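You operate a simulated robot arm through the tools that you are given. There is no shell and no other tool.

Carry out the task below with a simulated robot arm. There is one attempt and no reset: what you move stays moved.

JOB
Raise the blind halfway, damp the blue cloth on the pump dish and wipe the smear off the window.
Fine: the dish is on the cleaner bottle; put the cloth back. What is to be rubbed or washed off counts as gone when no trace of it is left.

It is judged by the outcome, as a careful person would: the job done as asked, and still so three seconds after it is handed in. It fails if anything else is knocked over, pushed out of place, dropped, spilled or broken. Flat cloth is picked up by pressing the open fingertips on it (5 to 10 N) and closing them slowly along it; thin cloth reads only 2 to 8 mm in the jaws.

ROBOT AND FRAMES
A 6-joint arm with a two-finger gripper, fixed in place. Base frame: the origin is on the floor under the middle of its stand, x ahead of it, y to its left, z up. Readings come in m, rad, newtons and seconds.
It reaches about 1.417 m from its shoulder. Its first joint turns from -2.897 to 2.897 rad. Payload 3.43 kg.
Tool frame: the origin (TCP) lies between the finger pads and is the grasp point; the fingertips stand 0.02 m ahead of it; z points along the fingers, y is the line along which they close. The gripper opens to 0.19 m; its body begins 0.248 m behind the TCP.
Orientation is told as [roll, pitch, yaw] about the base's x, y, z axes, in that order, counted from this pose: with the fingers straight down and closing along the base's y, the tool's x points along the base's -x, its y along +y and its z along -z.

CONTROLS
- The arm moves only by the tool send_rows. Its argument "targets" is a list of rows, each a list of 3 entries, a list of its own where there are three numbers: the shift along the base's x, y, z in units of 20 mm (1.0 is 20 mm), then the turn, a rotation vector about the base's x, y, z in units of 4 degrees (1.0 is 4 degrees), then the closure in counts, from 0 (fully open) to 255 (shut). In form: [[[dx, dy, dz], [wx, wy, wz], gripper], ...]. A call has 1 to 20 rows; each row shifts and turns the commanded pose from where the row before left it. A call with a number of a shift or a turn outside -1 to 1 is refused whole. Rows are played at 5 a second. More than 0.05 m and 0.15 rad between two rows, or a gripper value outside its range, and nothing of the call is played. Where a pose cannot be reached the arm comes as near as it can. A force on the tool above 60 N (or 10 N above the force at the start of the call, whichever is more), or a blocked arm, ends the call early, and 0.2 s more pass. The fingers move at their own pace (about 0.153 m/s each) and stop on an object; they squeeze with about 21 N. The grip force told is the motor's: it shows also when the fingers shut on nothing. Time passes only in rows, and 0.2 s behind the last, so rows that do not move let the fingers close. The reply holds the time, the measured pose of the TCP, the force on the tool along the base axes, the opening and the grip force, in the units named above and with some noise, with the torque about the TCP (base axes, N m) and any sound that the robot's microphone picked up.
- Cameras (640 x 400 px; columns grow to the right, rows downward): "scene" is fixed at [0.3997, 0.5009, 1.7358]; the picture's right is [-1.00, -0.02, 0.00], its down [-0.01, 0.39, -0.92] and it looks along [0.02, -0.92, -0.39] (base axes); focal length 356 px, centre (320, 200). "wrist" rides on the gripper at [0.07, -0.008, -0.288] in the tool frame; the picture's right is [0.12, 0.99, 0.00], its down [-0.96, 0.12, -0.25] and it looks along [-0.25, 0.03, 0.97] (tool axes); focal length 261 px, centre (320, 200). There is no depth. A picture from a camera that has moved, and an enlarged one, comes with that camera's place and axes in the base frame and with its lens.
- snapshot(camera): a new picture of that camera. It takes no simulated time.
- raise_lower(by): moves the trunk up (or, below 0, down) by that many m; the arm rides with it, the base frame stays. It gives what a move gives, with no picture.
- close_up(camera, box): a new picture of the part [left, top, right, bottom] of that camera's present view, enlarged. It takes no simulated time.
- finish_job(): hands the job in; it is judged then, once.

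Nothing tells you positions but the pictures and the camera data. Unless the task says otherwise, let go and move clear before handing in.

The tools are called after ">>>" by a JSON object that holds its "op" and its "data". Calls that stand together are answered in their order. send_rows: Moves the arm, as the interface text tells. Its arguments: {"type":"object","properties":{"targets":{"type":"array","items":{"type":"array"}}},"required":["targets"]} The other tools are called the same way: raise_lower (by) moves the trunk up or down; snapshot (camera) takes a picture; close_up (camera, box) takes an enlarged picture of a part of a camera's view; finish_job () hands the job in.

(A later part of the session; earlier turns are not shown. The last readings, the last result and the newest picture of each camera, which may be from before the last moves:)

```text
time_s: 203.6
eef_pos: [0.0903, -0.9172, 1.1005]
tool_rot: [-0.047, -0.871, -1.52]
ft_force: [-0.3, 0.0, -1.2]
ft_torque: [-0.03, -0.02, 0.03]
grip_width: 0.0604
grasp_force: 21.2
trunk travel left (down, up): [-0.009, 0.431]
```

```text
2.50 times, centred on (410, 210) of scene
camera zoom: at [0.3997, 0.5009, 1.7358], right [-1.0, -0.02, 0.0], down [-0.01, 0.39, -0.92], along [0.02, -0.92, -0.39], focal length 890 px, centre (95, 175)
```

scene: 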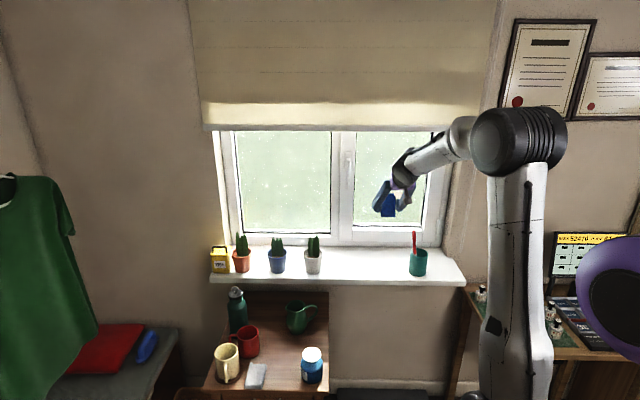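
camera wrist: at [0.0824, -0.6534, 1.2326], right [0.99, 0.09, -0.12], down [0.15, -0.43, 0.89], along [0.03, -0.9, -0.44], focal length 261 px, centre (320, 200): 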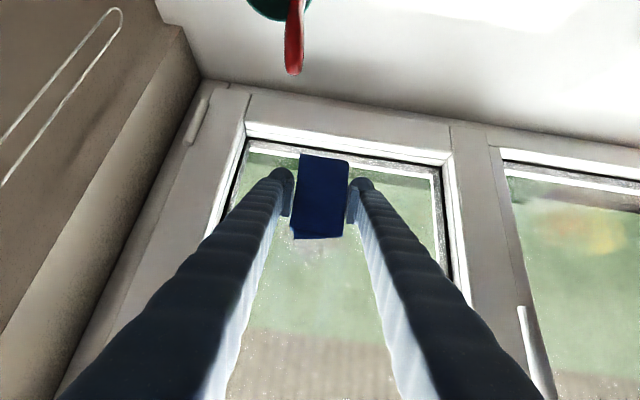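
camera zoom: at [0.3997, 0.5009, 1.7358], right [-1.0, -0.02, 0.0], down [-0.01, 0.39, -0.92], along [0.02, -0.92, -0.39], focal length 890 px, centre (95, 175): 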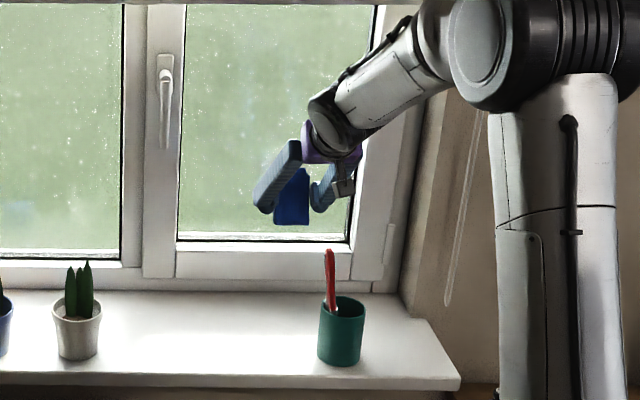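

>>> {"op": "send_rows", "data": {"targets": [[[0, -0.4, 0], [0, 0, 0], 255], [[0, -0.4, 0], [0, 0, 0], 255], [[0, -0.3, 0], [0, 0, 0], 255], [[0, 0, 0], [0, 0, 0], 255]]}}

```text
time_s: 204.6
eef_pos: [0.0888, -0.9407, 1.1007]
tool_rot: [-0.05, -0.87, -1.52]
ft_force: [-0.2, -0.3, 0.3]
ft_torque: [-0.01, -0.01, 0.03]
grip_width: 0.0605
grasp_force: 20.7
trunk travel left (down, up): [-0.009, 0.431]
```

>>> {"op": "send_rows", "data": {"targets": [[[0, -0.2, 0], [0, 0, 0], 255], [[0, -0.2, 0], [0, 0, 0], 255], [[0, 0, 0], [0, 0, 0], 255]]}}

```text
time_s: 205.4
eef_pos: [0.0899, -0.9479, 1.1005]
tool_rot: [-0.05, -0.871, -1.522]
ft_force: [0.9, 0.0, -0.5]
ft_torque: [0.0, 0.01, -0.01]
grip_width: 0.0605
grasp_force: 20.9
trunk travel left (down, up): [-0.009, 0.431]
```

>>> {"op": "send_rows", "data": {"targets": [[[0, -0.15, 0], [0, 0, 0], 255], [[0, -0.15, 0], [0, 0, 0], 255], [[0, 0, 0], [0, 0, 0], 255]]}}

```text
time_s: 206.2
eef_pos: [0.0894, -0.9548, 1.1019]
tool_rot: [-0.046, -0.87, -1.52]
ft_force: [0.2, -0.5, 0.7]
ft_torque: [0.0, 0.04, -0.01]
grip_width: 0.0605
grasp_force: 21.5
trunk travel left (down, up): [-0.009, 0.431]
```

>>> {"op": "send_rows", "data": {"targets": [[[0, -0.15, 0], [0, 0, 0], 255], [[0, -0.1, 0], [0, 0, 0], 255], [[0, 0, 0], [0, 0, 0], 255]]}}

```text
time_s: 207.0
eef_pos: [0.0893, -0.9591, 1.101]
tool_rot: [-0.049, -0.87, -1.521]
ft_force: [-0.1, -0.6, -0.3]
ft_torque: [-0.01, 0.0, 0.01]
grip_width: 0.0605
grasp_force: 21.2
trunk travel left (down, up): [-0.009, 0.431]
```

>>> {"op": "send_rows", "data": {"targets": [[[0, -0.12, 0], [0, 0, 0], 255], [[0, -0.1, 0], [0, 0, 0], 255], [[0, 0, 0], [0, 0, 0], 255]]}}

>>> {"op": "snapshot", "data": {"camera": "wrist"}}

```text
time_s: 207.8
eef_pos: [0.0882, -0.9644, 1.1006]
tool_rot: [-0.049, -0.869, -1.521]
ft_force: [0.4, 15.8, -0.7]
ft_torque: [-0.47, 0.03, -0.04]
grip_width: 0.0606
grasp_force: 20.7
trunk travel left (down, up): [-0.009, 0.431]
```

```text
taken
camera wrist: at [0.0818, -0.7001, 1.2331], right [0.99, 0.09, -0.12], down [0.15, -0.43, 0.89], along [0.03, -0.9, -0.44], focal length 261 px, centre (320, 200)
```

wrist: 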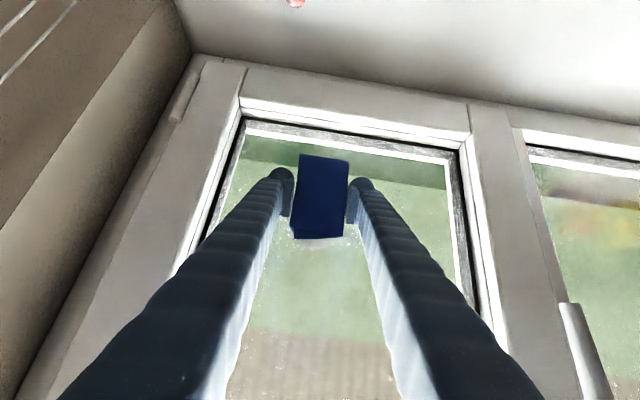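

The pad's upper edge touches the glass squarely, centred, at 16 N. I'll ease off slightly and make the first downward strokes over the smear.

>>> {"op": "send_rows", "data": {"targets": [[[0, 0.04, 0], [0, 0, 0], 255], [[0, 0, 0.2], [0, 0, 0], 255], [[0, 0, 0.3], [0, 0, 0], 255], [[0, 0, 0.3], [0, 0, 0], 255]]}}

```text
time_s: 208.8
eef_pos: [0.0876, -0.9638, 1.117]
tool_rot: [-0.048, -0.87, -1.52]
ft_force: [-0.1, 2.8, -0.7]
ft_torque: [-0.08, 0.0, -0.02]
grip_width: 0.0606
grasp_force: 21.2
trunk travel left (down, up): [-0.009, 0.431]
```

>>> {"op": "send_rows", "data": {"targets": [[[0, -0.04, 0.3], [0, 0, 0], 255], [[0, 0, 0.3], [0, 0, 0], 255], [[0, 0, -0.3], [0, 0, 0], 255], [[0, 0, -0.3], [0, 0, 0], 255], [[0, 0, -0.3], [0, 0, 0], 255], [[0, 0, -0.3], [0, 0, 0], 255], [[0, 0, -0.3], [0, 0, 0], 255], [[0, 0, -0.3], [0, 0, 0], 255]]}}

>>> {"op": "snapshot", "data": {"camera": "wrist"}}

```text
time_s: 210.6
eef_pos: [0.0901, -0.9657, 1.0918]
tool_rot: [-0.049, -0.871, -1.519]
ft_force: [0.2, 0.2, 0.4]
ft_torque: [0.02, 0.01, 0.02]
grip_width: 0.0606
grasp_force: 21.0
trunk travel left (down, up): [-0.009, 0.431]
```

```text
taken
camera wrist: at [0.0821, -0.7002, 1.2247], right [0.99, 0.09, -0.12], down [0.15, -0.43, 0.89], along [0.03, -0.9, -0.44], focal length 261 px, centre (320, 200)
```

wrist: 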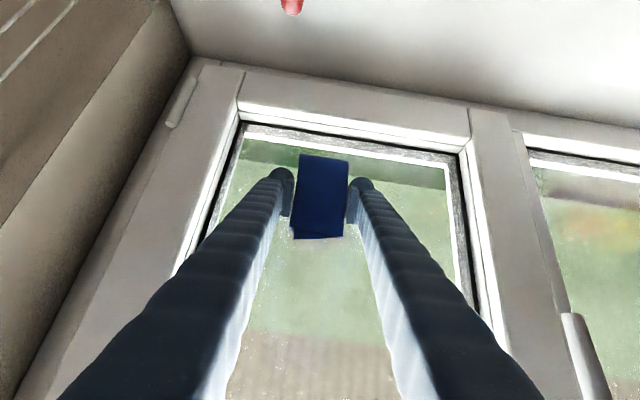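

>>> {"op": "send_rows", "data": {"targets": [[[0, -0.1, 0], [0, 0, 0], 255], [[0, 0, 0], [0, 0, 0], 255]]}}

```text
time_s: 211.2
eef_pos: [0.0887, -0.9658, 1.0923]
tool_rot: [-0.048, -0.869, -1.52]
ft_force: [1.1, 16.6, -2.7]
ft_torque: [-0.52, 0.05, -0.01]
grip_width: 0.0607
grasp_force: 20.8
trunk travel left (down, up): [-0.009, 0.431]
```

>>> {"op": "send_rows", "data": {"targets": [[[0, 0, -0.25], [0, 0, 0], 255], [[0, 0, -0.25], [0, 0, 0], 255], [[0, 0, -0.25], [0, 0, 0], 255], [[0, 0, -0.25], [0, 0, 0], 255], [[0, 0, -0.25], [0, 0, 0], 255], [[0, 0, -0.25], [0, 0, 0], 255]]}}

>>> {"op": "snapshot", "data": {"camera": "wrist"}}

>>> {"op": "close_up", "data": {"camera": "wrist", "box": [230, 180, 410, 300]}}

```text
time_s: 212.6
eef_pos: [0.0892, -0.9662, 1.0633]
tool_rot: [-0.048, -0.872, -1.52]
ft_force: [1.3, 9.5, 3.7]
ft_torque: [-0.44, 0.05, -0.03]
grip_width: 0.0607
grasp_force: 21.2
trunk travel left (down, up): [-0.009, 0.431]
```

```text
taken
camera wrist: at [0.0817, -0.7028, 1.1954], right [0.99, 0.09, -0.12], down [0.15, -0.43, 0.89], along [0.03, -0.9, -0.44], focal length 261 px, centre (320, 200)
```

wrist: 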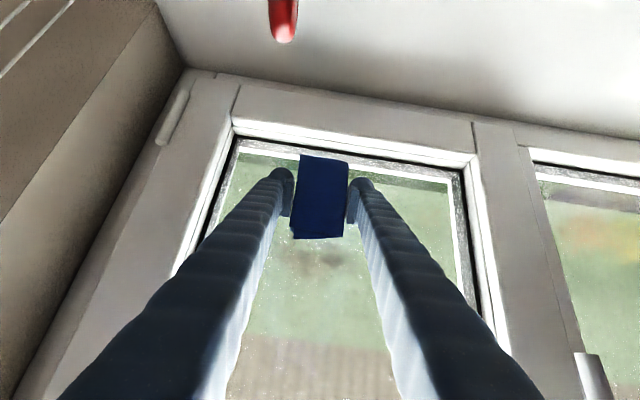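

```text
3.33 times, centred on (320, 240) of wrist
camera zoom: at [0.0817, -0.7028, 1.1954], right [0.99, 0.09, -0.12], down [0.15, -0.43, 0.89], along [0.03, -0.9, -0.44], focal length 869 px, centre (320, 67)
```

zoom: 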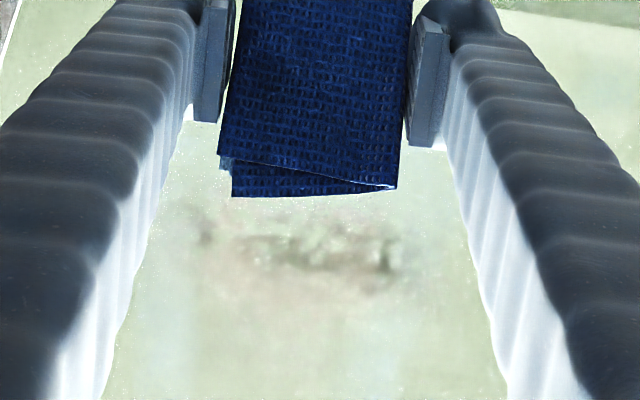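

>>> {"op": "send_rows", "data": {"targets": [[[0, -0.03, 0.2], [0, 0, 0], 255], [[0, 0, 0.25], [0, 0, 0], 255], [[0, 0, 0.25], [0, 0, 0], 255], [[0, 0, 0.25], [0, 0, 0], 255], [[0, 0, 0.25], [0, 0, 0], 255]]}}

```text
time_s: 213.8
eef_pos: [0.0901, -0.9671, 1.0905]
tool_rot: [-0.046, -0.872, -1.519]
ft_force: [-0.2, 4.2, -0.4]
ft_torque: [-0.1, -0.06, -0.04]
grip_width: 0.0603
grasp_force: 21.2
trunk travel left (down, up): [-0.009, 0.431]
```

>>> {"op": "send_rows", "data": {"targets": [[[0, -0.05, 0.2], [0, 0, 0], 255], [[0, 0, 0.2], [0, 0, 0], 255], [[0, 0, 0.2], [0, 0, 0], 255], [[0, 0, 0.2], [0, 0, 0], 255], [[0, 0, 0.2], [0, 0, 0], 255], [[0, 0, 0.2], [0, 0, 0], 255], [[0, 0, 0.2], [0, 0, 0], 255]]}}

```text
time_s: 215.4
eef_pos: [0.0885, -0.9685, 1.1152]
tool_rot: [-0.048, -0.869, -1.519]
ft_force: [-0.7, 16.0, -7.9]
ft_torque: [-0.34, -0.05, -0.08]
grip_width: 0.0606
grasp_force: 21.1
trunk travel left (down, up): [-0.009, 0.431]
```

>>> {"op": "send_rows", "data": {"targets": [[[0, 0, -0.2], [0, 0, 0], 255], [[0, 0, -0.2], [0, 0, 0], 255], [[0, 0, -0.2], [0, 0, 0], 255], [[0, 0, -0.2], [0, 0, 0], 255], [[0, 0, -0.2], [0, 0, 0], 255], [[0, 0, -0.2], [0, 0, 0], 255], [[0, 0, -0.2], [0, 0, 0], 255]]}}

```text
time_s: 217.0
eef_pos: [0.0895, -0.9679, 1.0872]
tool_rot: [-0.048, -0.871, -1.52]
ft_force: [-0.5, 0.7, -0.6]
ft_torque: [0.04, 0.02, -0.02]
grip_width: 0.0605
grasp_force: 21.3
trunk travel left (down, up): [-0.009, 0.431]
```

>>> {"op": "send_rows", "data": {"targets": [[[0, -0.1, 0], [0, 0, 0], 255], [[0, 0, 0], [0, 0, 0], 255]]}}

```text
time_s: 217.6
eef_pos: [0.0895, -0.9683, 1.0862]
tool_rot: [-0.048, -0.868, -1.521]
ft_force: [-1.8, 7.9, 0.2]
ft_torque: [-0.35, -0.06, -0.03]
grip_width: 0.0607
grasp_force: 20.1
trunk travel left (down, up): [-0.009, 0.431]
```

>>> {"op": "close_up", "data": {"camera": "wrist", "box": [230, 180, 410, 300]}}

>>> {"op": "close_up", "data": {"camera": "scene", "box": [340, 130, 450, 250]}}

```text
3.33 times, centred on (320, 240) of wrist
camera zoom: at [0.0821, -0.7048, 1.2185], right [0.99, 0.09, -0.12], down [0.15, -0.43, 0.89], along [0.03, -0.9, -0.44], focal length 869 px, centre (320, 67)
```

zoom: 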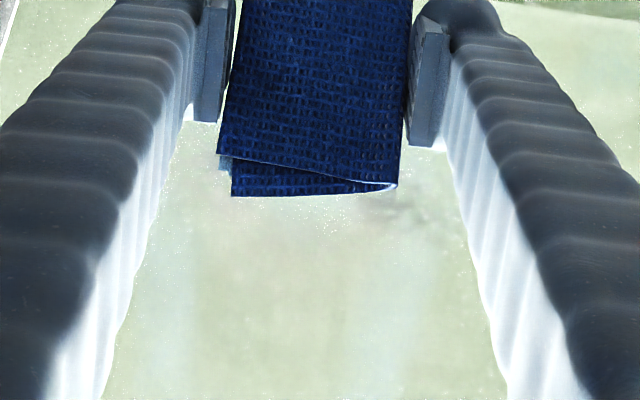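

```text
3.33 times, centred on (395, 190) of scene
camera zoom: at [0.3997, 0.5009, 1.7358], right [-1.0, -0.02, 0.0], down [-0.01, 0.39, -0.92], along [0.02, -0.92, -0.39], focal length 1186 px, centre (70, 233)
```

zoom: 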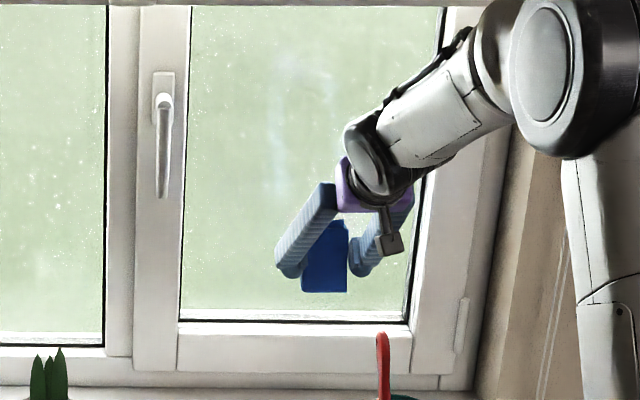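

It's working: the glass just above the pad looks cleaner. I'll add sideways strokes to cover the whole width.

>>> {"op": "send_rows", "data": {"targets": [[[0.3, -0.02, 0], [0, 0, 0], 255], [[0.3, 0, 0], [0, 0, 0], 255], [[0.3, 0, 0], [0, 0, 0], 255], [[0.3, 0, 0], [0, 0, 0], 255], [[0.3, 0, 0], [0, 0, 0], 255], [[0.3, 0, 0], [0, 0, 0], 255], [[0.3, 0, 0], [0, 0, 0], 255]]}}

```text
time_s: 219.2
eef_pos: [0.1318, -0.9712, 1.0901]
tool_rot: [-0.047, -0.871, -1.518]
ft_force: [-0.5, 7.7, -1.9]
ft_torque: [-0.27, -0.07, -0.09]
grip_width: 0.0604
grasp_force: 21.8
trunk travel left (down, up): [-0.009, 0.431]
```

>>> {"op": "send_rows", "data": {"targets": [[[-0.3, -0.02, 0.05], [0, 0, 0], 255], [[-0.3, 0, 0.05], [0, 0, 0], 255], [[-0.3, 0, 0], [0, 0, 0], 255], [[-0.3, 0, 0], [0, 0, 0], 255], [[-0.3, 0, 0], [0, 0, 0], 255], [[-0.3, 0, 0], [0, 0, 0], 255], [[-0.3, 0, 0], [0, 0, 0], 255], [[-0.3, 0, 0], [0, 0, 0], 255], [[-0.3, 0, 0], [0, 0, 0], 255], [[-0.3, 0, 0], [0, 0, 0], 255], [[-0.3, 0, 0], [0, 0, 0], 255], [[-0.3, 0, 0], [0, 0, 0], 255]]}}

```text
time_s: 221.8
eef_pos: [0.0586, -0.9702, 1.09]
tool_rot: [-0.049, -0.87, -1.519]
ft_force: [0.1, 0.0, -0.5]
ft_torque: [-0.02, 0.0, -0.05]
grip_width: 0.0606
grasp_force: 21.1
trunk travel left (down, up): [-0.009, 0.431]
```

>>> {"op": "send_rows", "data": {"targets": [[[0, -0.1, 0], [0, 0, 0], 255], [[0, 0, 0], [0, 0, 0], 255]]}}

```text
time_s: 222.4
eef_pos: [0.0583, -0.9718, 1.0898]
tool_rot: [-0.048, -0.869, -1.521]
ft_force: [1.3, 15.5, -1.1]
ft_torque: [-0.5, 0.07, 0.02]
grip_width: 0.0607
grasp_force: 21.0
trunk travel left (down, up): [-0.009, 0.431]
```

>>> {"op": "send_rows", "data": {"targets": [[[0.35, 0, 0], [0, 0, 0], 255], [[0.35, 0, 0], [0, 0, 0], 255], [[0.35, 0, 0], [0, 0, 0], 255], [[0.35, 0, 0], [0, 0, 0], 255], [[0.35, 0, 0], [0, 0, 0], 255], [[0.35, 0, 0], [0, 0, 0], 255], [[0.35, 0, 0], [0, 0, 0], 255], [[0.35, 0, 0], [0, 0, 0], 255], [[0.35, 0, 0], [0, 0, 0], 255], [[0.35, 0, 0], [0, 0, 0], 255]]}}

```text
time_s: 224.6
eef_pos: [0.1302, -0.9722, 1.0907]
tool_rot: [-0.049, -0.871, -1.521]
ft_force: [0.7, 3.9, -1.4]
ft_torque: [-0.18, 0.03, -0.05]
grip_width: 0.0606
grasp_force: 20.7
trunk travel left (down, up): [-0.009, 0.431]
```

>>> {"op": "send_rows", "data": {"targets": [[[0, -0.06, -0.4], [0, 0, 0], 255], [[-0.35, 0, -0.3], [0, 0, 0], 255], [[-0.35, 0, 0], [0, 0, 0], 255], [[-0.35, 0, 0], [0, 0, 0], 255], [[-0.35, 0, 0], [0, 0, 0], 255], [[-0.35, 0, 0], [0, 0, 0], 255], [[-0.35, 0, 0], [0, 0, 0], 255], [[-0.35, 0, 0], [0, 0, 0], 255], [[-0.35, 0, 0], [0, 0, 0], 255], [[-0.35, 0, 0], [0, 0, 0], 255], [[-0.35, 0, 0], [0, 0, 0], 255]]}}

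>>> {"op": "close_up", "data": {"camera": "wrist", "box": [230, 150, 410, 300]}}

```text
time_s: 227.0
eef_pos: [0.0595, -0.9746, 1.0776]
tool_rot: [-0.05, -0.87, -1.519]
ft_force: [3.4, 10.7, 0.3]
ft_torque: [-0.21, 0.07, -0.17]
grip_width: 0.0607
grasp_force: 20.8
trunk travel left (down, up): [-0.009, 0.431]
```

```text
2.67 times, centred on (320, 225) of wrist
camera zoom: at [0.0525, -0.7099, 1.2081], right [0.99, 0.09, -0.12], down [0.15, -0.43, 0.89], along [0.03, -0.9, -0.44], focal length 695 px, centre (320, 133)
```

zoom: 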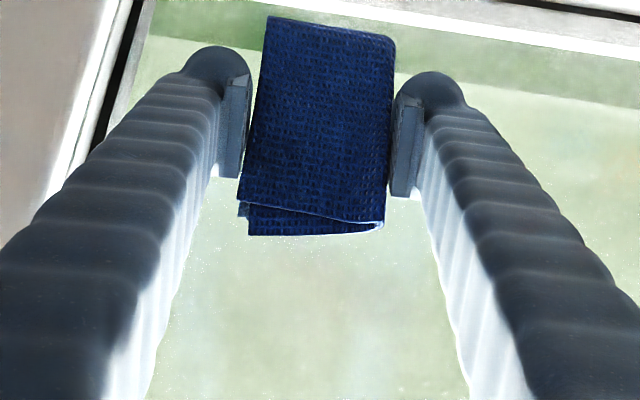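

>>> {"op": "send_rows", "data": {"targets": [[[0.35, -0.02, 0], [0, 0, 0], 255], [[0.35, 0, 0], [0, 0, 0], 255], [[0.35, 0, 0], [0, 0, 0], 255], [[0.35, 0, 0], [0, 0, 0], 255], [[0.35, 0, 0], [0, 0, 0], 255], [[0.35, 0, 0], [0, 0, 0], 255], [[0.35, 0, 0], [0, 0, 0], 255], [[0.35, 0, 0], [0, 0, 0], 255], [[0.35, 0, 0], [0, 0, 0], 255], [[0.35, 0, 0], [0, 0, 0], 255]]}}

>>> {"op": "send_rows", "data": {"targets": [[[0, -0.06, -0.4], [0, 0, 0], 255], [[-0.35, 0, -0.4], [0, 0, 0], 255], [[-0.35, 0, 0], [0, 0, 0], 255], [[-0.35, 0, 0], [0, 0, 0], 255], [[-0.35, 0, 0], [0, 0, 0], 255], [[-0.35, 0, 0], [0, 0, 0], 255], [[-0.35, 0, 0], [0, 0, 0], 255], [[-0.35, 0, 0], [0, 0, 0], 255], [[-0.35, 0, 0], [0, 0, 0], 255], [[-0.35, 0, 0], [0, 0, 0], 255], [[-0.35, 0, 0], [0, 0, 0], 255]]}}

>>> {"op": "close_up", "data": {"camera": "wrist", "box": [230, 150, 410, 300]}}

```text
time_s: 229.2
eef_pos: [0.1299, -0.9727, 1.0762]
tool_rot: [-0.048, -0.871, -1.521]
ft_force: [-0.3, 0.2, -0.5]
ft_torque: [0.01, 0.01, 0.0]
grip_width: 0.0606
grasp_force: 20.5
trunk travel left (down, up): [-0.009, 0.431]
```

```text
time_s: 231.6
eef_pos: [0.0594, -0.9735, 1.0601]
tool_rot: [-0.048, -0.872, -1.521]
ft_force: [5.9, 15.3, 1.9]
ft_torque: [-0.23, 0.09, -0.35]
grip_width: 0.0606
grasp_force: 20.0
trunk travel left (down, up): [-0.009, 0.431]
```

```text
2.67 times, centred on (320, 225) of wrist
camera zoom: at [0.0521, -0.7099, 1.1912], right [0.99, 0.09, -0.12], down [0.15, -0.43, 0.89], along [0.03, -0.9, -0.44], focal length 695 px, centre (320, 133)
```

zoom: 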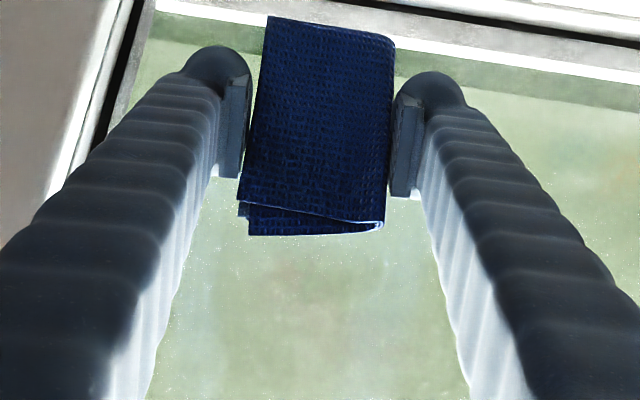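

>>> {"op": "send_rows", "data": {"targets": [[[0, 0.5, 0.2], [0, 0, 0], 255], [[0.3, 0.9, 0.4], [0, 0, 0], 255], [[0.8, 0.9, 0.5], [0, 0, 0], 255], [[0.9, 0.9, 0.5], [0, 0, 0], 255], [[0.9, 0.9, 0.5], [0, 0, 0], 255], [[0.9, 0.9, 0.5], [0, 0, 0], 255], [[0.9, 0.9, 0.4], [0, 0, 0], 255], [[0.9, 0.9, 0.3], [0, 0, 0], 255], [[0.9, 0.5, 0.3], [0, 0, 0], 255], [[0.9, 0.5, 0.3], [0, 0, 0], 255]]}}

>>> {"op": "snapshot", "data": {"camera": "wrist"}}

>>> {"op": "close_up", "data": {"camera": "scene", "box": [340, 130, 450, 250]}}

```text
time_s: 233.8
eef_pos: [0.208, -0.8178, 1.1375]
tool_rot: [-0.05, -0.871, -1.52]
ft_force: [0.0, 0.1, -0.4]
ft_torque: [-0.03, -0.01, -0.02]
grip_width: 0.0605
grasp_force: 20.7
trunk travel left (down, up): [-0.009, 0.431]
```

```text
taken
camera wrist: at [0.1996, -0.555, 1.2689], right [0.99, 0.09, -0.12], down [0.15, -0.43, 0.89], along [0.03, -0.9, -0.44], focal length 261 px, centre (320, 200)
```

wrist: 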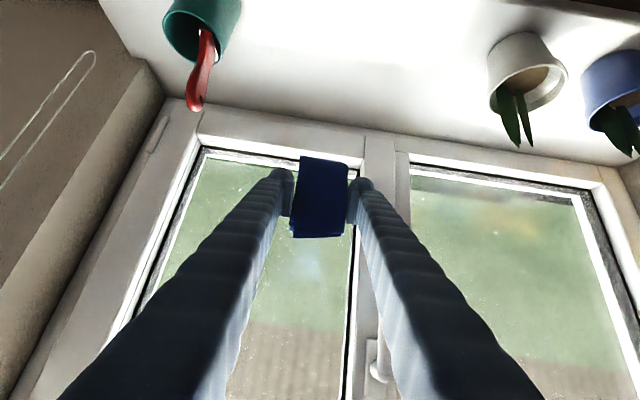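

```text
3.33 times, centred on (395, 190) of scene
camera zoom: at [0.3997, 0.5009, 1.7358], right [-1.0, -0.02, 0.0], down [-0.01, 0.39, -0.92], along [0.02, -0.92, -0.39], focal length 1186 px, centre (70, 233)
```

zoom: 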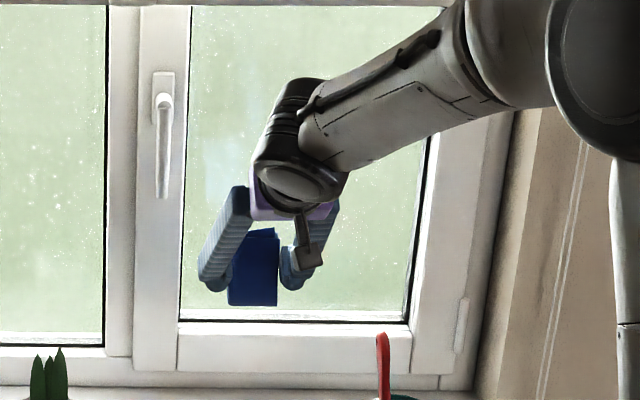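

>>> {"op": "send_rows", "data": {"targets": [[[1, 0.5, 0.3], [0, 0, 0], 255], [[1, 0.5, 0.3], [0, 0, 0], 255], [[1, 0.5, 0.3], [0, 0, 0], 255], [[1, 0.5, 0.3], [0, 0, 0], 255], [[1, 0.5, 0.3], [0, 0, 0], 255], [[1, 0.5, 0.2], [0, 0, 0], 255], [[1, 0.5, 0], [0, 0, 0], 255], [[1, 0.5, 0], [0, 0, 0], 255]]}}

>>> {"op": "snapshot", "data": {"camera": "wrist"}}

>>> {"op": "close_up", "data": {"camera": "scene", "box": [340, 130, 450, 250]}}

```text
time_s: 235.6
eef_pos: [0.3674, -0.7375, 1.1704]
tool_rot: [-0.048, -0.87, -1.521]
ft_force: [-0.5, -0.1, 0.6]
ft_torque: [0.0, -0.02, 0.02]
grip_width: 0.0604
grasp_force: 20.9
trunk travel left (down, up): [-0.009, 0.431]
```

```text
taken
camera wrist: at [0.3605, -0.4744, 1.3027], right [0.99, 0.09, -0.12], down [0.15, -0.43, 0.89], along [0.03, -0.9, -0.44], focal length 261 px, centre (320, 200)
```

wrist: 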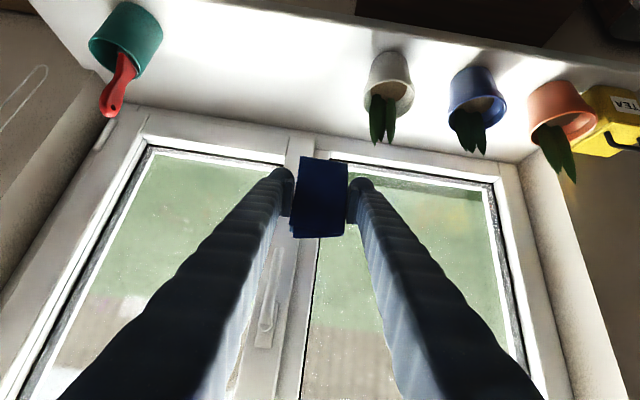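

```text
3.33 times, centred on (395, 190) of scene
camera zoom: at [0.3997, 0.5009, 1.7358], right [-1.0, -0.02, 0.0], down [-0.01, 0.39, -0.92], along [0.02, -0.92, -0.39], focal length 1186 px, centre (70, 233)
```

zoom: 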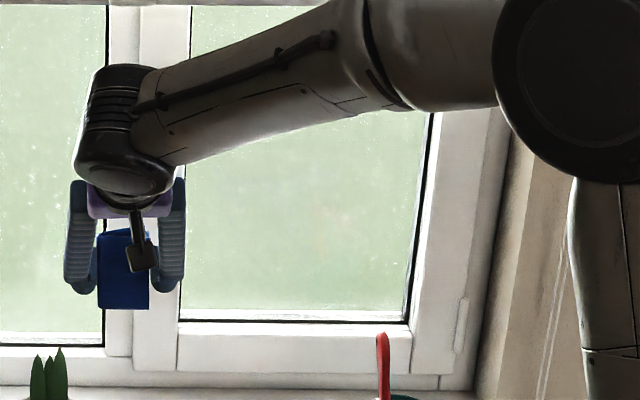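

>>> {"op": "close_up", "data": {"camera": "scene", "box": [390, 165, 440, 215]}}

>>> {"op": "close_up", "data": {"camera": "wrist", "box": [120, 140, 290, 270]}}

```text
8.00 times, centred on (415, 190) of scene
camera zoom: at [0.3997, 0.5009, 1.7358], right [-1.0, -0.02, 0.0], down [-0.01, 0.39, -0.92], along [0.02, -0.92, -0.39], focal length 2847 px, centre (-440, 280)
```

zoom: 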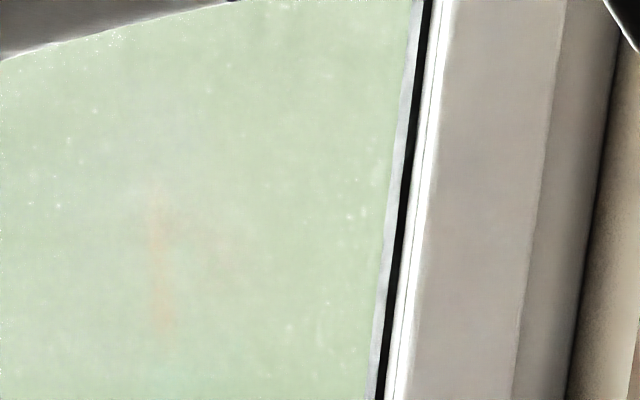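

```text
3.08 times, centred on (205, 205) of wrist
camera zoom: at [0.3605, -0.4744, 1.3027], right [0.99, 0.09, -0.12], down [0.15, -0.43, 0.89], along [0.03, -0.9, -0.44], focal length 802 px, centre (674, 185)
```

zoom: 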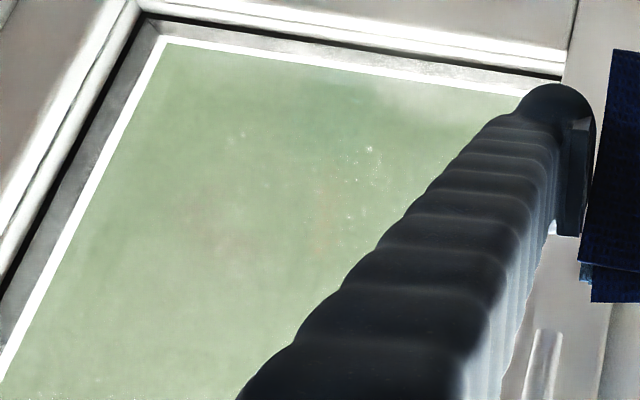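

>>> {"op": "close_up", "data": {"camera": "wrist", "box": [160, 180, 230, 240]}}

>>> {"op": "close_up", "data": {"camera": "scene", "box": [395, 175, 425, 205]}}

```text
6.67 times, centred on (195, 210) of wrist
camera zoom: at [0.3605, -0.4744, 1.3027], right [0.99, 0.09, -0.12], down [0.15, -0.43, 0.89], along [0.03, -0.9, -0.44], focal length 1738 px, centre (1153, 133)
```

zoom: 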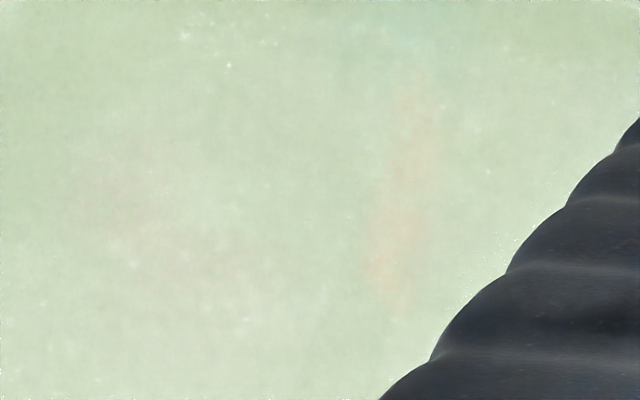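

```text
13.33 times, centred on (410, 190) of scene
camera zoom: at [0.3997, 0.5009, 1.7358], right [-1.0, -0.02, 0.0], down [-0.01, 0.39, -0.92], along [0.02, -0.92, -0.39], focal length 4745 px, centre (-880, 333)
```

zoom: 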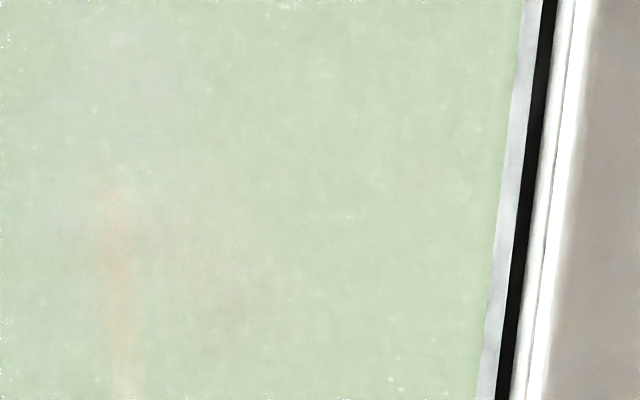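

The smear has faded a lot but a faint trace remains. The vertical orange streak is the brush's reflection. I'll go back and rub the area more thoroughly.

>>> {"op": "send_rows", "data": {"targets": [[[-0.99, -0.69, -0.18], [0, 0, 0], 255], [[-0.99, -0.69, -0.18], [0, 0, 0], 255], [[-0.99, -0.69, -0.18], [0, 0, 0], 255], [[-0.99, -0.69, -0.18], [0, 0, 0], 255], [[-0.99, -0.69, -0.18], [0, 0, 0], 255], [[-0.99, -0.69, -0.18], [0, 0, 0], 255], [[-0.99, -0.69, -0.18], [0, 0, 0], 255], [[-0.99, -0.69, -0.18], [0, 0, 0], 255], [[-0.99, -0.69, -0.18], [0, 0, 0], 255], [[-0.99, -0.69, -0.18], [0, 0, 0], 255], [[-0.99, -0.69, -0.18], [0, 0, 0], 255], [[-0.99, -0.69, -0.18], [0, 0, 0], 255], [[-0.99, -0.69, -0.18], [0, 0, 0], 255], [[-0.99, -0.69, -0.18], [0, 0, 0], 255], [[0, -0.7, 0], [0, 0, 0], 255], [[0, -0.5, 0], [0, 0, 0], 255], [[0, 0, 0], [0, 0, 0], 255]]}}

```text
time_s: 239.2
eef_pos: [0.0888, -0.958, 1.1204]
tool_rot: [-0.048, -0.869, -1.52]
ft_force: [0.6, -0.7, -1.0]
ft_torque: [0.02, -0.03, 0.0]
grip_width: 0.0605
grasp_force: 20.8
trunk travel left (down, up): [-0.009, 0.431]
```

>>> {"op": "send_rows", "data": {"targets": [[[0, -0.25, 0], [0, 0, 0], 255], [[0, -0.25, 0], [0, 0, 0], 255], [[0, -0.15, 0], [0, 0, 0], 255], [[0, 0, 0], [0, 0, 0], 255]]}}

```text
time_s: 240.2
eef_pos: [0.0893, -0.9686, 1.1206]
tool_rot: [-0.05, -0.872, -1.521]
ft_force: [-0.4, -0.6, -0.4]
ft_torque: [0.0, 0.02, 0.01]
grip_width: 0.0605
grasp_force: 20.7
trunk travel left (down, up): [-0.009, 0.431]
```

>>> {"op": "send_rows", "data": {"targets": [[[0, -0.15, 0], [0, 0, 0], 255], [[0, -0.1, 0], [0, 0, 0], 255], [[0, 0, 0], [0, 0, 0], 255]]}}

```text
time_s: 241.0
eef_pos: [0.0902, -0.9747, 1.1216]
tool_rot: [-0.049, -0.872, -1.52]
ft_force: [-0.4, 6.9, -0.6]
ft_torque: [-0.18, 0.05, -0.2]
grip_width: 0.0607
grasp_force: 20.5
trunk travel left (down, up): [-0.009, 0.431]
```

>>> {"op": "send_rows", "data": {"targets": [[[0.3, -0.06, 0], [0, 0, 0], 255], [[0.35, 0, 0], [0, 0, 0], 255], [[0.35, 0, 0], [0, 0, 0], 255], [[0.35, 0, 0], [0, 0, 0], 255], [[0.35, 0, 0], [0, 0, 0], 255], [[0.35, 0, 0], [0, 0, 0], 255]]}}

>>> {"op": "send_rows", "data": {"targets": [[[0, -0.04, -0.3], [0, 0, 0], 255], [[-0.4, 0, 0], [0, 0, 0], 255], [[-0.4, 0, 0], [0, 0, 0], 255], [[-0.4, 0, 0], [0, 0, 0], 255], [[-0.4, 0, 0], [0, 0, 0], 255], [[-0.4, 0, 0], [0, 0, 0], 255], [[-0.4, 0, 0], [0, 0, 0], 255], [[-0.4, 0, 0], [0, 0, 0], 255], [[-0.4, 0, 0], [0, 0, 0], 255], [[-0.4, 0, 0], [0, 0, 0], 255], [[-0.4, 0, 0], [0, 0, 0], 255]]}}

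```text
time_s: 242.4
eef_pos: [0.1312, -0.9741, 1.1229]
tool_rot: [-0.047, -0.873, -1.522]
ft_force: [-5.5, 17.3, 1.3]
ft_torque: [-0.27, 0.18, -0.88]
grip_width: 0.0609
grasp_force: 21.0
trunk travel left (down, up): [-0.009, 0.431]
```

```text
time_s: 243.8
eef_pos: [0.0952, -0.9739, 1.1166]
tool_rot: [-0.048, -0.87, -1.521]
ft_force: [4.3, 26.2, 6.9]
ft_torque: [-0.61, 0.03, -0.6]
grip_width: 0.0609
grasp_force: 21.1
trunk travel left (down, up): [-0.009, 0.431]
stopped in row 7: the force on the tool passed its limit at 69 N (the readings are from after the stop); the commanded pose is now the measured one
```

>>> {"op": "close_up", "data": {"camera": "wrist", "box": [230, 130, 410, 280]}}

>>> {"op": "close_up", "data": {"camera": "scene", "box": [370, 150, 440, 230]}}

```text
2.67 times, centred on (320, 205) of wrist
camera zoom: at [0.0869, -0.7104, 1.2487], right [0.99, 0.09, -0.12], down [0.15, -0.43, 0.89], along [0.03, -0.9, -0.44], focal length 695 px, centre (320, 187)
```

zoom: 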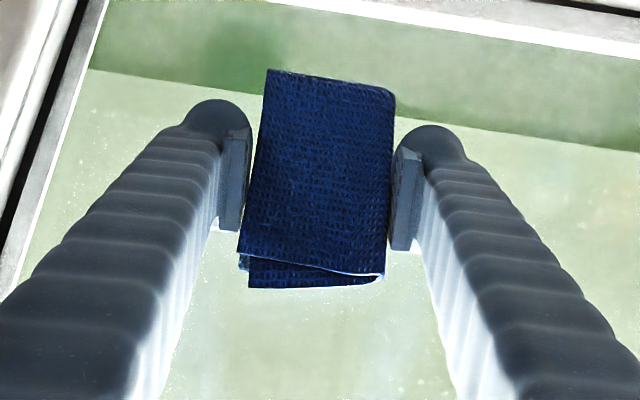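

```text
5.00 times, centred on (405, 190) of scene
camera zoom: at [0.3997, 0.5009, 1.7358], right [-1.0, -0.02, 0.0], down [-0.01, 0.39, -0.92], along [0.02, -0.92, -0.39], focal length 1779 px, centre (-105, 250)
```

zoom: 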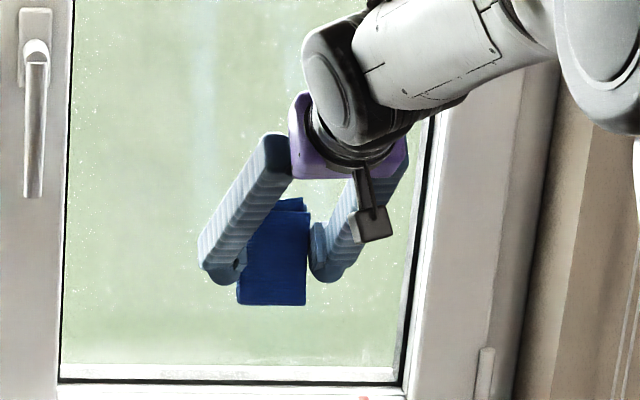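

>>> {"op": "send_rows", "data": {"targets": [[[0, 0.08, 0], [0, 0, -0.2], 255], [[0, 0, 0], [0, 0, 0], 255]]}}

```text
time_s: 244.4
eef_pos: [0.092, -0.9745, 1.1147]
tool_rot: [-0.046, -0.869, -1.535]
ft_force: [2.5, 6.6, 1.5]
ft_torque: [-0.24, 0.09, 0.14]
grip_width: 0.0606
grasp_force: 21.2
trunk travel left (down, up): [-0.009, 0.431]
```

>>> {"op": "send_rows", "data": {"targets": [[[-0.35, 0, 0], [0, 0, 0], 255], [[-0.35, 0, 0], [0, 0, 0], 255], [[-0.35, 0, 0], [0, 0, 0], 255], [[-0.35, 0, 0], [0, 0, 0], 255], [[-0.35, 0, 0], [0, 0, 0], 255], [[-0.35, 0, 0], [0, 0, 0], 255]]}}

```text
time_s: 245.8
eef_pos: [0.0507, -0.9752, 1.1161]
tool_rot: [-0.048, -0.868, -1.535]
ft_force: [2.6, 6.5, 0.6]
ft_torque: [-0.11, 0.02, 0.17]
grip_width: 0.0608
grasp_force: 21.2
trunk travel left (down, up): [-0.009, 0.431]
```

>>> {"op": "send_rows", "data": {"targets": [[[0.35, -0.04, -0.1], [0, 0, 0], 255], [[0.35, 0, 0], [0, 0, 0], 255], [[0.35, 0, 0], [0, 0, 0], 255], [[0.35, 0, 0], [0, 0, 0], 255], [[0.35, 0, 0], [0, 0, 0], 255], [[0.35, 0, 0], [0, 0, 0], 255], [[0.35, 0, 0], [0, 0, 0], 255], [[0.35, 0, 0], [0, 0, 0], 255], [[0.35, 0, 0], [0, 0, 0], 255], [[0.35, 0, 0], [0, 0, 0], 255], [[0.35, 0, 0], [0, 0, 0], 255]]}}

```text
time_s: 248.2
eef_pos: [0.1274, -0.9748, 1.114]
tool_rot: [-0.045, -0.869, -1.535]
ft_force: [-8.7, 21.3, 2.0]
ft_torque: [-0.23, 0.14, -0.12]
grip_width: 0.0606
grasp_force: 21.2
trunk travel left (down, up): [-0.009, 0.431]
```

The pad now lies flush against the glass at about 20 N. I'll carry on with overlapping strokes.

>>> {"op": "send_rows", "data": {"targets": [[[-0.35, 0.03, 0.1], [0, 0, 0], 255], [[-0.35, 0, 0.1], [0, 0, 0], 255], [[-0.35, 0, 0], [0, 0, 0], 255], [[-0.35, 0, 0], [0, 0, 0], 255], [[-0.35, 0, 0], [0, 0, 0], 255], [[-0.35, 0, 0], [0, 0, 0], 255], [[-0.35, 0, 0], [0, 0, 0], 255], [[-0.35, 0, 0], [0, 0, 0], 255], [[-0.35, 0, 0], [0, 0, 0], 255], [[-0.35, 0, 0], [0, 0, 0], 255], [[-0.35, 0, 0], [0, 0, 0], 255]]}}

>>> {"op": "send_rows", "data": {"targets": [[[0.35, 0, -0.2], [0, 0, 0], 255], [[0.35, 0, -0.2], [0, 0, 0], 255], [[0.35, 0, 0], [0, 0, 0], 255], [[0.35, 0, 0], [0, 0, 0], 255], [[0.35, 0, 0], [0, 0, 0], 255], [[0.35, 0, 0], [0, 0, 0], 255], [[0.35, 0, 0], [0, 0, 0], 255], [[0.35, 0, 0], [0, 0, 0], 255], [[0.35, 0, 0], [0, 0, 0], 255], [[0.35, 0, 0], [0, 0, 0], 255], [[0.35, 0, 0], [0, 0, 0], 255]]}}

```text
time_s: 250.6
eef_pos: [0.0505, -0.9758, 1.1177]
tool_rot: [-0.047, -0.869, -1.536]
ft_force: [2.5, 9.6, 1.8]
ft_torque: [-0.13, -0.09, 0.21]
grip_width: 0.0605
grasp_force: 20.4
trunk travel left (down, up): [-0.009, 0.431]
```

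```text
time_s: 253.0
eef_pos: [0.1295, -0.9746, 1.1102]
tool_rot: [-0.048, -0.867, -1.533]
ft_force: [-0.7, 5.3, 0.8]
ft_torque: [-0.08, 0.06, -0.09]
grip_width: 0.0605
grasp_force: 20.9
trunk travel left (down, up): [-0.009, 0.431]
```

>>> {"op": "send_rows", "data": {"targets": [[[-0.35, -0.04, -0.1], [0, 0, 0], 255], [[-0.35, 0, -0.1], [0, 0, 0], 255], [[-0.35, 0, 0], [0, 0, 0], 255], [[-0.35, 0, 0], [0, 0, 0], 255], [[-0.35, 0, 0], [0, 0, 0], 255], [[-0.35, 0, 0], [0, 0, 0], 255], [[-0.35, 0, 0], [0, 0, 0], 255], [[-0.35, 0, 0], [0, 0, 0], 255], [[-0.35, 0, 0], [0, 0, 0], 255], [[-0.35, 0, 0], [0, 0, 0], 255], [[-0.35, 0, 0], [0, 0, 0], 255]]}}

>>> {"op": "send_rows", "data": {"targets": [[[0.2, 0, 0.4], [0, 0, 0], 255], [[0, 0, 0.4], [0, 0, 0], 255], [[0, 0, 0.4], [0, 0, 0], 255], [[0.2, 0, 0], [0, 0, 0], 255], [[0.2, 0, -0.4], [0, 0, 0], 255], [[0, 0, -0.4], [0, 0, 0], 255], [[0, 0, -0.4], [0, 0, 0], 255], [[0, 0, -0.4], [0, 0, 0], 255], [[0.2, 0, 0], [0, 0, 0], 255], [[0.2, 0, 0.4], [0, 0, 0], 255], [[0, 0, 0.4], [0, 0, 0], 255], [[0, 0, 0.4], [0, 0, 0], 255], [[0, 0, 0.4], [0, 0, 0], 255]]}}

```text
time_s: 255.4
eef_pos: [0.0505, -0.9749, 1.1079]
tool_rot: [-0.049, -0.869, -1.533]
ft_force: [9.1, 21.4, 3.8]
ft_torque: [-0.21, 0.02, 0.21]
grip_width: 0.0605
grasp_force: 20.4
trunk travel left (down, up): [-0.009, 0.431]
```

```text
time_s: 258.2
eef_pos: [0.0715, -0.9742, 1.1296]
tool_rot: [-0.046, -0.868, -1.535]
ft_force: [3.1, 31.2, -13.0]
ft_torque: [0.18, 0.01, 0.05]
grip_width: 0.0603
grasp_force: 21.2
trunk travel left (down, up): [-0.009, 0.431]
```

>>> {"op": "send_rows", "data": {"targets": [[[0.2, 0.05, -0.4], [0, 0, 0], 255], [[0, 0, -0.4], [0, 0, 0], 255], [[0, 0, -0.4], [0, 0, 0], 255], [[0, 0, -0.4], [0, 0, 0], 255], [[0.3, 0, 0], [0, 0, 0], 255], [[0.2, 0, 0.4], [0, 0, 0], 255], [[0, 0, 0.4], [0, 0, 0], 255], [[0, 0, 0.4], [0, 0, 0], 255], [[0, 0, 0.4], [0, 0, 0], 255], [[0.3, 0, 0], [0, 0, 0], 255], [[0.2, 0, -0.4], [0, 0, 0], 255], [[0, 0, -0.4], [0, 0, 0], 255], [[0, 0, -0.4], [0, 0, 0], 255], [[0, 0, -0.4], [0, 0, 0], 255]]}}

>>> {"op": "send_rows", "data": {"targets": [[[0.3, 0, 0], [0, 0, 0], 255], [[0.2, 0, 0.4], [0, 0, 0], 255], [[0, 0, 0.4], [0, 0, 0], 255], [[0, 0, 0.4], [0, 0, 0], 255], [[0.3, 0, 0], [0, 0, 0], 255], [[0.2, 0, -0.4], [0, 0, 0], 255], [[0, 0, -0.4], [0, 0, 0], 255], [[0, 0, -0.4], [0, 0, 0], 255], [[-0.4, 0, 0.1], [0, 0, 0], 255], [[-0.4, 0, 0.1], [0, 0, 0], 255], [[-0.4, 0, 0.1], [0, 0, 0], 255], [[-0.4, 0, 0.1], [0, 0, 0], 255], [[-0.4, 0, 0.1], [0, 0, 0], 255], [[-0.4, 0, 0.1], [0, 0, 0], 255]]}}

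```text
time_s: 261.2
eef_pos: [0.0939, -0.9742, 1.0976]
tool_rot: [-0.048, -0.869, -1.536]
ft_force: [1.6, 22.5, 11.0]
ft_torque: [-0.28, -0.05, 0.18]
grip_width: 0.0604
grasp_force: 21.3
trunk travel left (down, up): [-0.009, 0.431]
```

```text
time_s: 264.2
eef_pos: [0.067, -0.9748, 1.1091]
tool_rot: [-0.049, -0.866, -1.531]
ft_force: [9.2, 22.8, 0.3]
ft_torque: [-0.12, -0.13, 0.16]
grip_width: 0.0606
grasp_force: 21.2
trunk travel left (down, up): [-0.009, 0.431]
```

>>> {"op": "send_rows", "data": {"targets": [[[0.4, 0.02, 0.3], [0, 0, 0], 255], [[0.4, 0, 0.3], [0, 0, 0], 255], [[0.4, 0, 0], [0, 0, 0], 255], [[0.4, 0, 0], [0, 0, 0], 255], [[0.4, 0, 0], [0, 0, 0], 255], [[0.4, 0, 0], [0, 0, 0], 255], [[0.4, 0, 0], [0, 0, 0], 255], [[0.4, 0, 0], [0, 0, 0], 255], [[-0.4, 0, -0.2], [0, 0, 0], 255], [[-0.4, 0, -0.1], [0, 0, 0], 255], [[-0.4, 0, 0], [0, 0, 0], 255], [[-0.4, 0, 0], [0, 0, 0], 255], [[-0.4, 0, 0], [0, 0, 0], 255], [[-0.4, 0, 0], [0, 0, 0], 255], [[-0.4, 0, 0], [0, 0, 0], 255], [[-0.4, 0, 0], [0, 0, 0], 255], [[-0.4, 0, 0], [0, 0, 0], 255], [[-0.4, 0, 0], [0, 0, 0], 255]]}}

>>> {"op": "send_rows", "data": {"targets": [[[0.4, -0.02, -0.3], [0, 0, 0], 255], [[0.4, 0, -0.3], [0, 0, 0], 255], [[0.4, 0, 0], [0, 0, 0], 255], [[0.4, 0, 0], [0, 0, 0], 255], [[0.4, 0, 0], [0, 0, 0], 255], [[0.4, 0, 0], [0, 0, 0], 255], [[0.4, 0, 0], [0, 0, 0], 255], [[0.4, 0, 0], [0, 0, 0], 255], [[0.4, 0, 0], [0, 0, 0], 255], [[0.4, 0, 0], [0, 0, 0], 255], [[-0.4, 0, 0.2], [0, 0, 0], 255], [[-0.4, 0, 0.2], [0, 0, 0], 255], [[-0.4, 0, 0], [0, 0, 0], 255], [[-0.4, 0, 0], [0, 0, 0], 255], [[-0.4, 0, 0], [0, 0, 0], 255], [[-0.4, 0, 0], [0, 0, 0], 255], [[-0.4, 0, 0], [0, 0, 0], 255], [[-0.4, 0, 0], [0, 0, 0], 255]]}}

```text
time_s: 268.0
eef_pos: [0.0493, -0.974, 1.1134]
tool_rot: [-0.046, -0.868, -1.535]
ft_force: [-1.3, 2.2, 0.1]
ft_torque: [-0.01, -0.04, 0.05]
grip_width: 0.0606
grasp_force: 21.3
trunk travel left (down, up): [-0.009, 0.431]
```

```text
time_s: 271.8
eef_pos: [0.0656, -0.9754, 1.1107]
tool_rot: [-0.048, -0.87, -1.535]
ft_force: [2.5, 9.0, 1.7]
ft_torque: [-0.1, -0.03, 0.14]
grip_width: 0.0607
grasp_force: 20.9
trunk travel left (down, up): [-0.009, 0.431]
```

Now I'll back away and look for any trace left.

>>> {"op": "send_rows", "data": {"targets": [[[0, 0.5, 0.1], [0, 0, 0], 255], [[0.3, 0.9, 0.3], [0, 0, 0], 255], [[0.8, 0.9, 0.4], [0, 0, 0], 255], [[0.9, 0.9, 0.4], [0, 0, 0], 255], [[0.9, 0.9, 0.4], [0, 0, 0], 255], [[0.9, 0.9, 0.4], [0, 0, 0], 255], [[1, 0.7, 0.3], [0, 0, 0], 255], [[1, 0.6, 0.2], [0, 0, 0], 255], [[1, 0.6, 0.1], [0, 0, 0], 255], [[1, 0.6, 0.1], [0, 0, 0], 255], [[1, 0.6, 0.1], [0, 0, 0], 255], [[1, 0.6, 0.1], [0, 0, 0], 255], [[1, 0.6, 0.1], [0, 0, 0], 255], [[1, 0.6, 0.1], [0, 0, 0], 255], [[1, 0.6, 0.1], [0, 0, 0], 255], [[1, 0.6, 0], [0, 0, 0], 255], [[1, 0.6, 0], [0, 0, 0], 255]]}}

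>>> {"op": "close_up", "data": {"camera": "scene", "box": [390, 165, 440, 215]}}

>>> {"op": "snapshot", "data": {"camera": "wrist"}}

```text
time_s: 275.4
eef_pos: [0.3637, -0.7431, 1.1739]
tool_rot: [-0.047, -0.868, -1.534]
ft_force: [-1.4, 0.7, -0.9]
ft_torque: [0.01, 0.0, -0.01]
grip_width: 0.0605
grasp_force: 21.3
trunk travel left (down, up): [-0.009, 0.431]
```

```text
8.00 times, centred on (415, 190) of scene
camera zoom: at [0.3997, 0.5009, 1.7358], right [-1.0, -0.02, 0.0], down [-0.01, 0.39, -0.92], along [0.02, -0.92, -0.39], focal length 2847 px, centre (-440, 280)
```

zoom: 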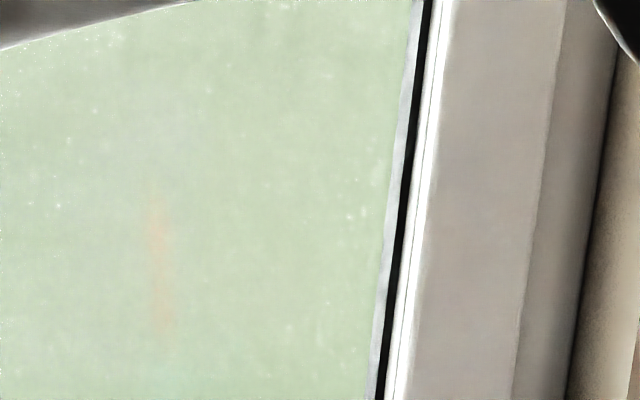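

```text
taken
camera wrist: at [0.3601, -0.4795, 1.3052], right [0.99, 0.08, -0.12], down [0.14, -0.43, 0.89], along [0.02, -0.9, -0.44], focal length 261 px, centre (320, 200)
```

wrist: 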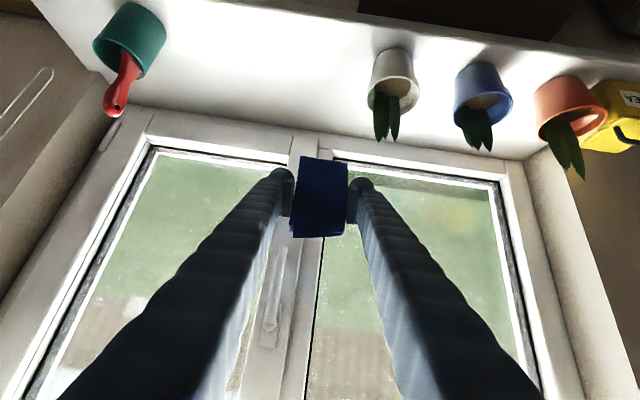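

>>> {"op": "close_up", "data": {"camera": "wrist", "box": [150, 175, 240, 250]}}

>>> {"op": "close_up", "data": {"camera": "scene", "box": [395, 175, 425, 205]}}

>>> {"op": "close_up", "data": {"camera": "wrist", "box": [100, 140, 290, 300]}}

```text
5.33 times, centred on (195, 212) of wrist
camera zoom: at [0.3601, -0.4795, 1.3052], right [0.99, 0.08, -0.12], down [0.14, -0.43, 0.89], along [0.02, -0.9, -0.44], focal length 1390 px, centre (987, 133)
```

zoom: 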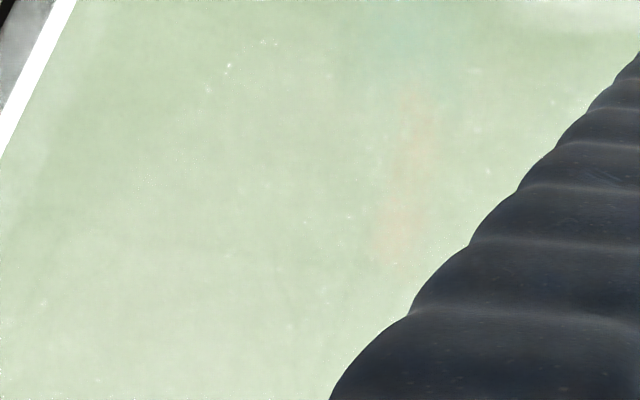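

```text
13.33 times, centred on (410, 190) of scene
camera zoom: at [0.3997, 0.5009, 1.7358], right [-1.0, -0.02, 0.0], down [-0.01, 0.39, -0.92], along [0.02, -0.92, -0.39], focal length 4745 px, centre (-880, 333)
```

zoom: 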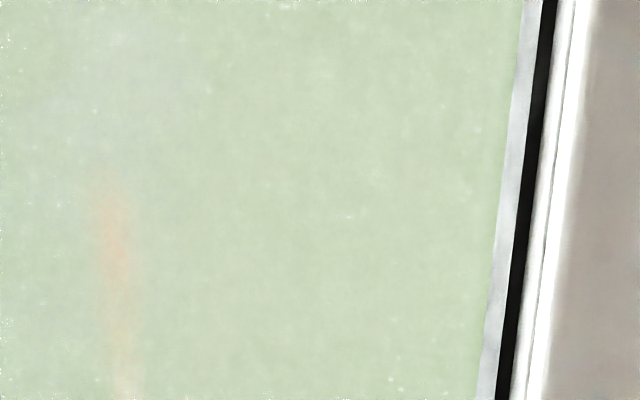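

```text
2.50 times, centred on (195, 220) of wrist
camera zoom: at [0.3601, -0.4795, 1.3052], right [0.99, 0.08, -0.12], down [0.14, -0.43, 0.89], along [0.02, -0.9, -0.44], focal length 652 px, centre (632, 150)
```

zoom: 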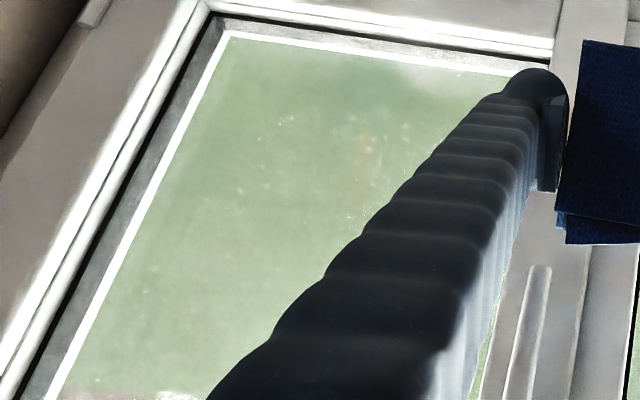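

The haze is gone from both viewpoints; the only streak left shifts with the viewpoint, so it's the brush's reflection. To be certain, I'll make one more set of overlapping passes, including the edges.

>>> {"op": "send_rows", "data": {"targets": [[[-0.99, -0.68, -0.2], [0, 0, 0], 255], [[-0.99, -0.68, -0.2], [0, 0, 0], 255], [[-0.99, -0.68, -0.2], [0, 0, 0], 255], [[-0.99, -0.68, -0.2], [0, 0, 0], 255], [[-0.99, -0.68, -0.2], [0, 0, 0], 255], [[-0.99, -0.68, -0.2], [0, 0, 0], 255], [[-0.99, -0.68, -0.2], [0, 0, 0], 255], [[-0.99, -0.68, -0.2], [0, 0, 0], 255], [[-0.99, -0.68, -0.2], [0, 0, 0], 255], [[-0.99, -0.68, -0.2], [0, 0, 0], 255], [[-0.99, -0.68, -0.2], [0, 0, 0], 255], [[-0.99, -0.68, -0.2], [0, 0, 0], 255], [[-0.99, -0.68, -0.2], [0, 0, 0], 255], [[-0.99, -0.68, -0.2], [0, 0, 0], 255], [[0, -0.8, 0], [0, 0, 0], 255], [[0, -0.6, 0], [0, 0, 0], 255], [[0, 0, 0], [0, 0, 0], 255]]}}

```text
time_s: 279.0
eef_pos: [0.0856, -0.9601, 1.1181]
tool_rot: [-0.046, -0.867, -1.535]
ft_force: [-0.5, -1.1, -0.4]
ft_torque: [0.04, -0.02, -0.02]
grip_width: 0.0607
grasp_force: 21.5
trunk travel left (down, up): [-0.009, 0.431]
```

>>> {"op": "send_rows", "data": {"targets": [[[0, -0.25, 0], [0, 0, 0], 255], [[0, -0.25, 0], [0, 0, 0], 255], [[0, -0.15, 0], [0, 0, 0], 255], [[0, 0, 0], [0, 0, 0], 255]]}}

```text
time_s: 280.0
eef_pos: [0.086, -0.9721, 1.119]
tool_rot: [-0.047, -0.867, -1.536]
ft_force: [0.5, 0.0, 0.5]
ft_torque: [-0.04, -0.01, 0.02]
grip_width: 0.0607
grasp_force: 20.6
trunk travel left (down, up): [-0.009, 0.431]
```

>>> {"op": "send_rows", "data": {"targets": [[[0, -0.15, 0], [0, 0, 0], 255], [[0, -0.05, 0], [0, 0, 0], 255], [[0, 0, 0], [0, 0, 0], 255]]}}

```text
time_s: 280.8
eef_pos: [0.0848, -0.9749, 1.1181]
tool_rot: [-0.047, -0.867, -1.534]
ft_force: [-1.3, 17.8, 0.0]
ft_torque: [-0.15, 0.09, 0.06]
grip_width: 0.0606
grasp_force: 20.8
trunk travel left (down, up): [-0.009, 0.431]
```

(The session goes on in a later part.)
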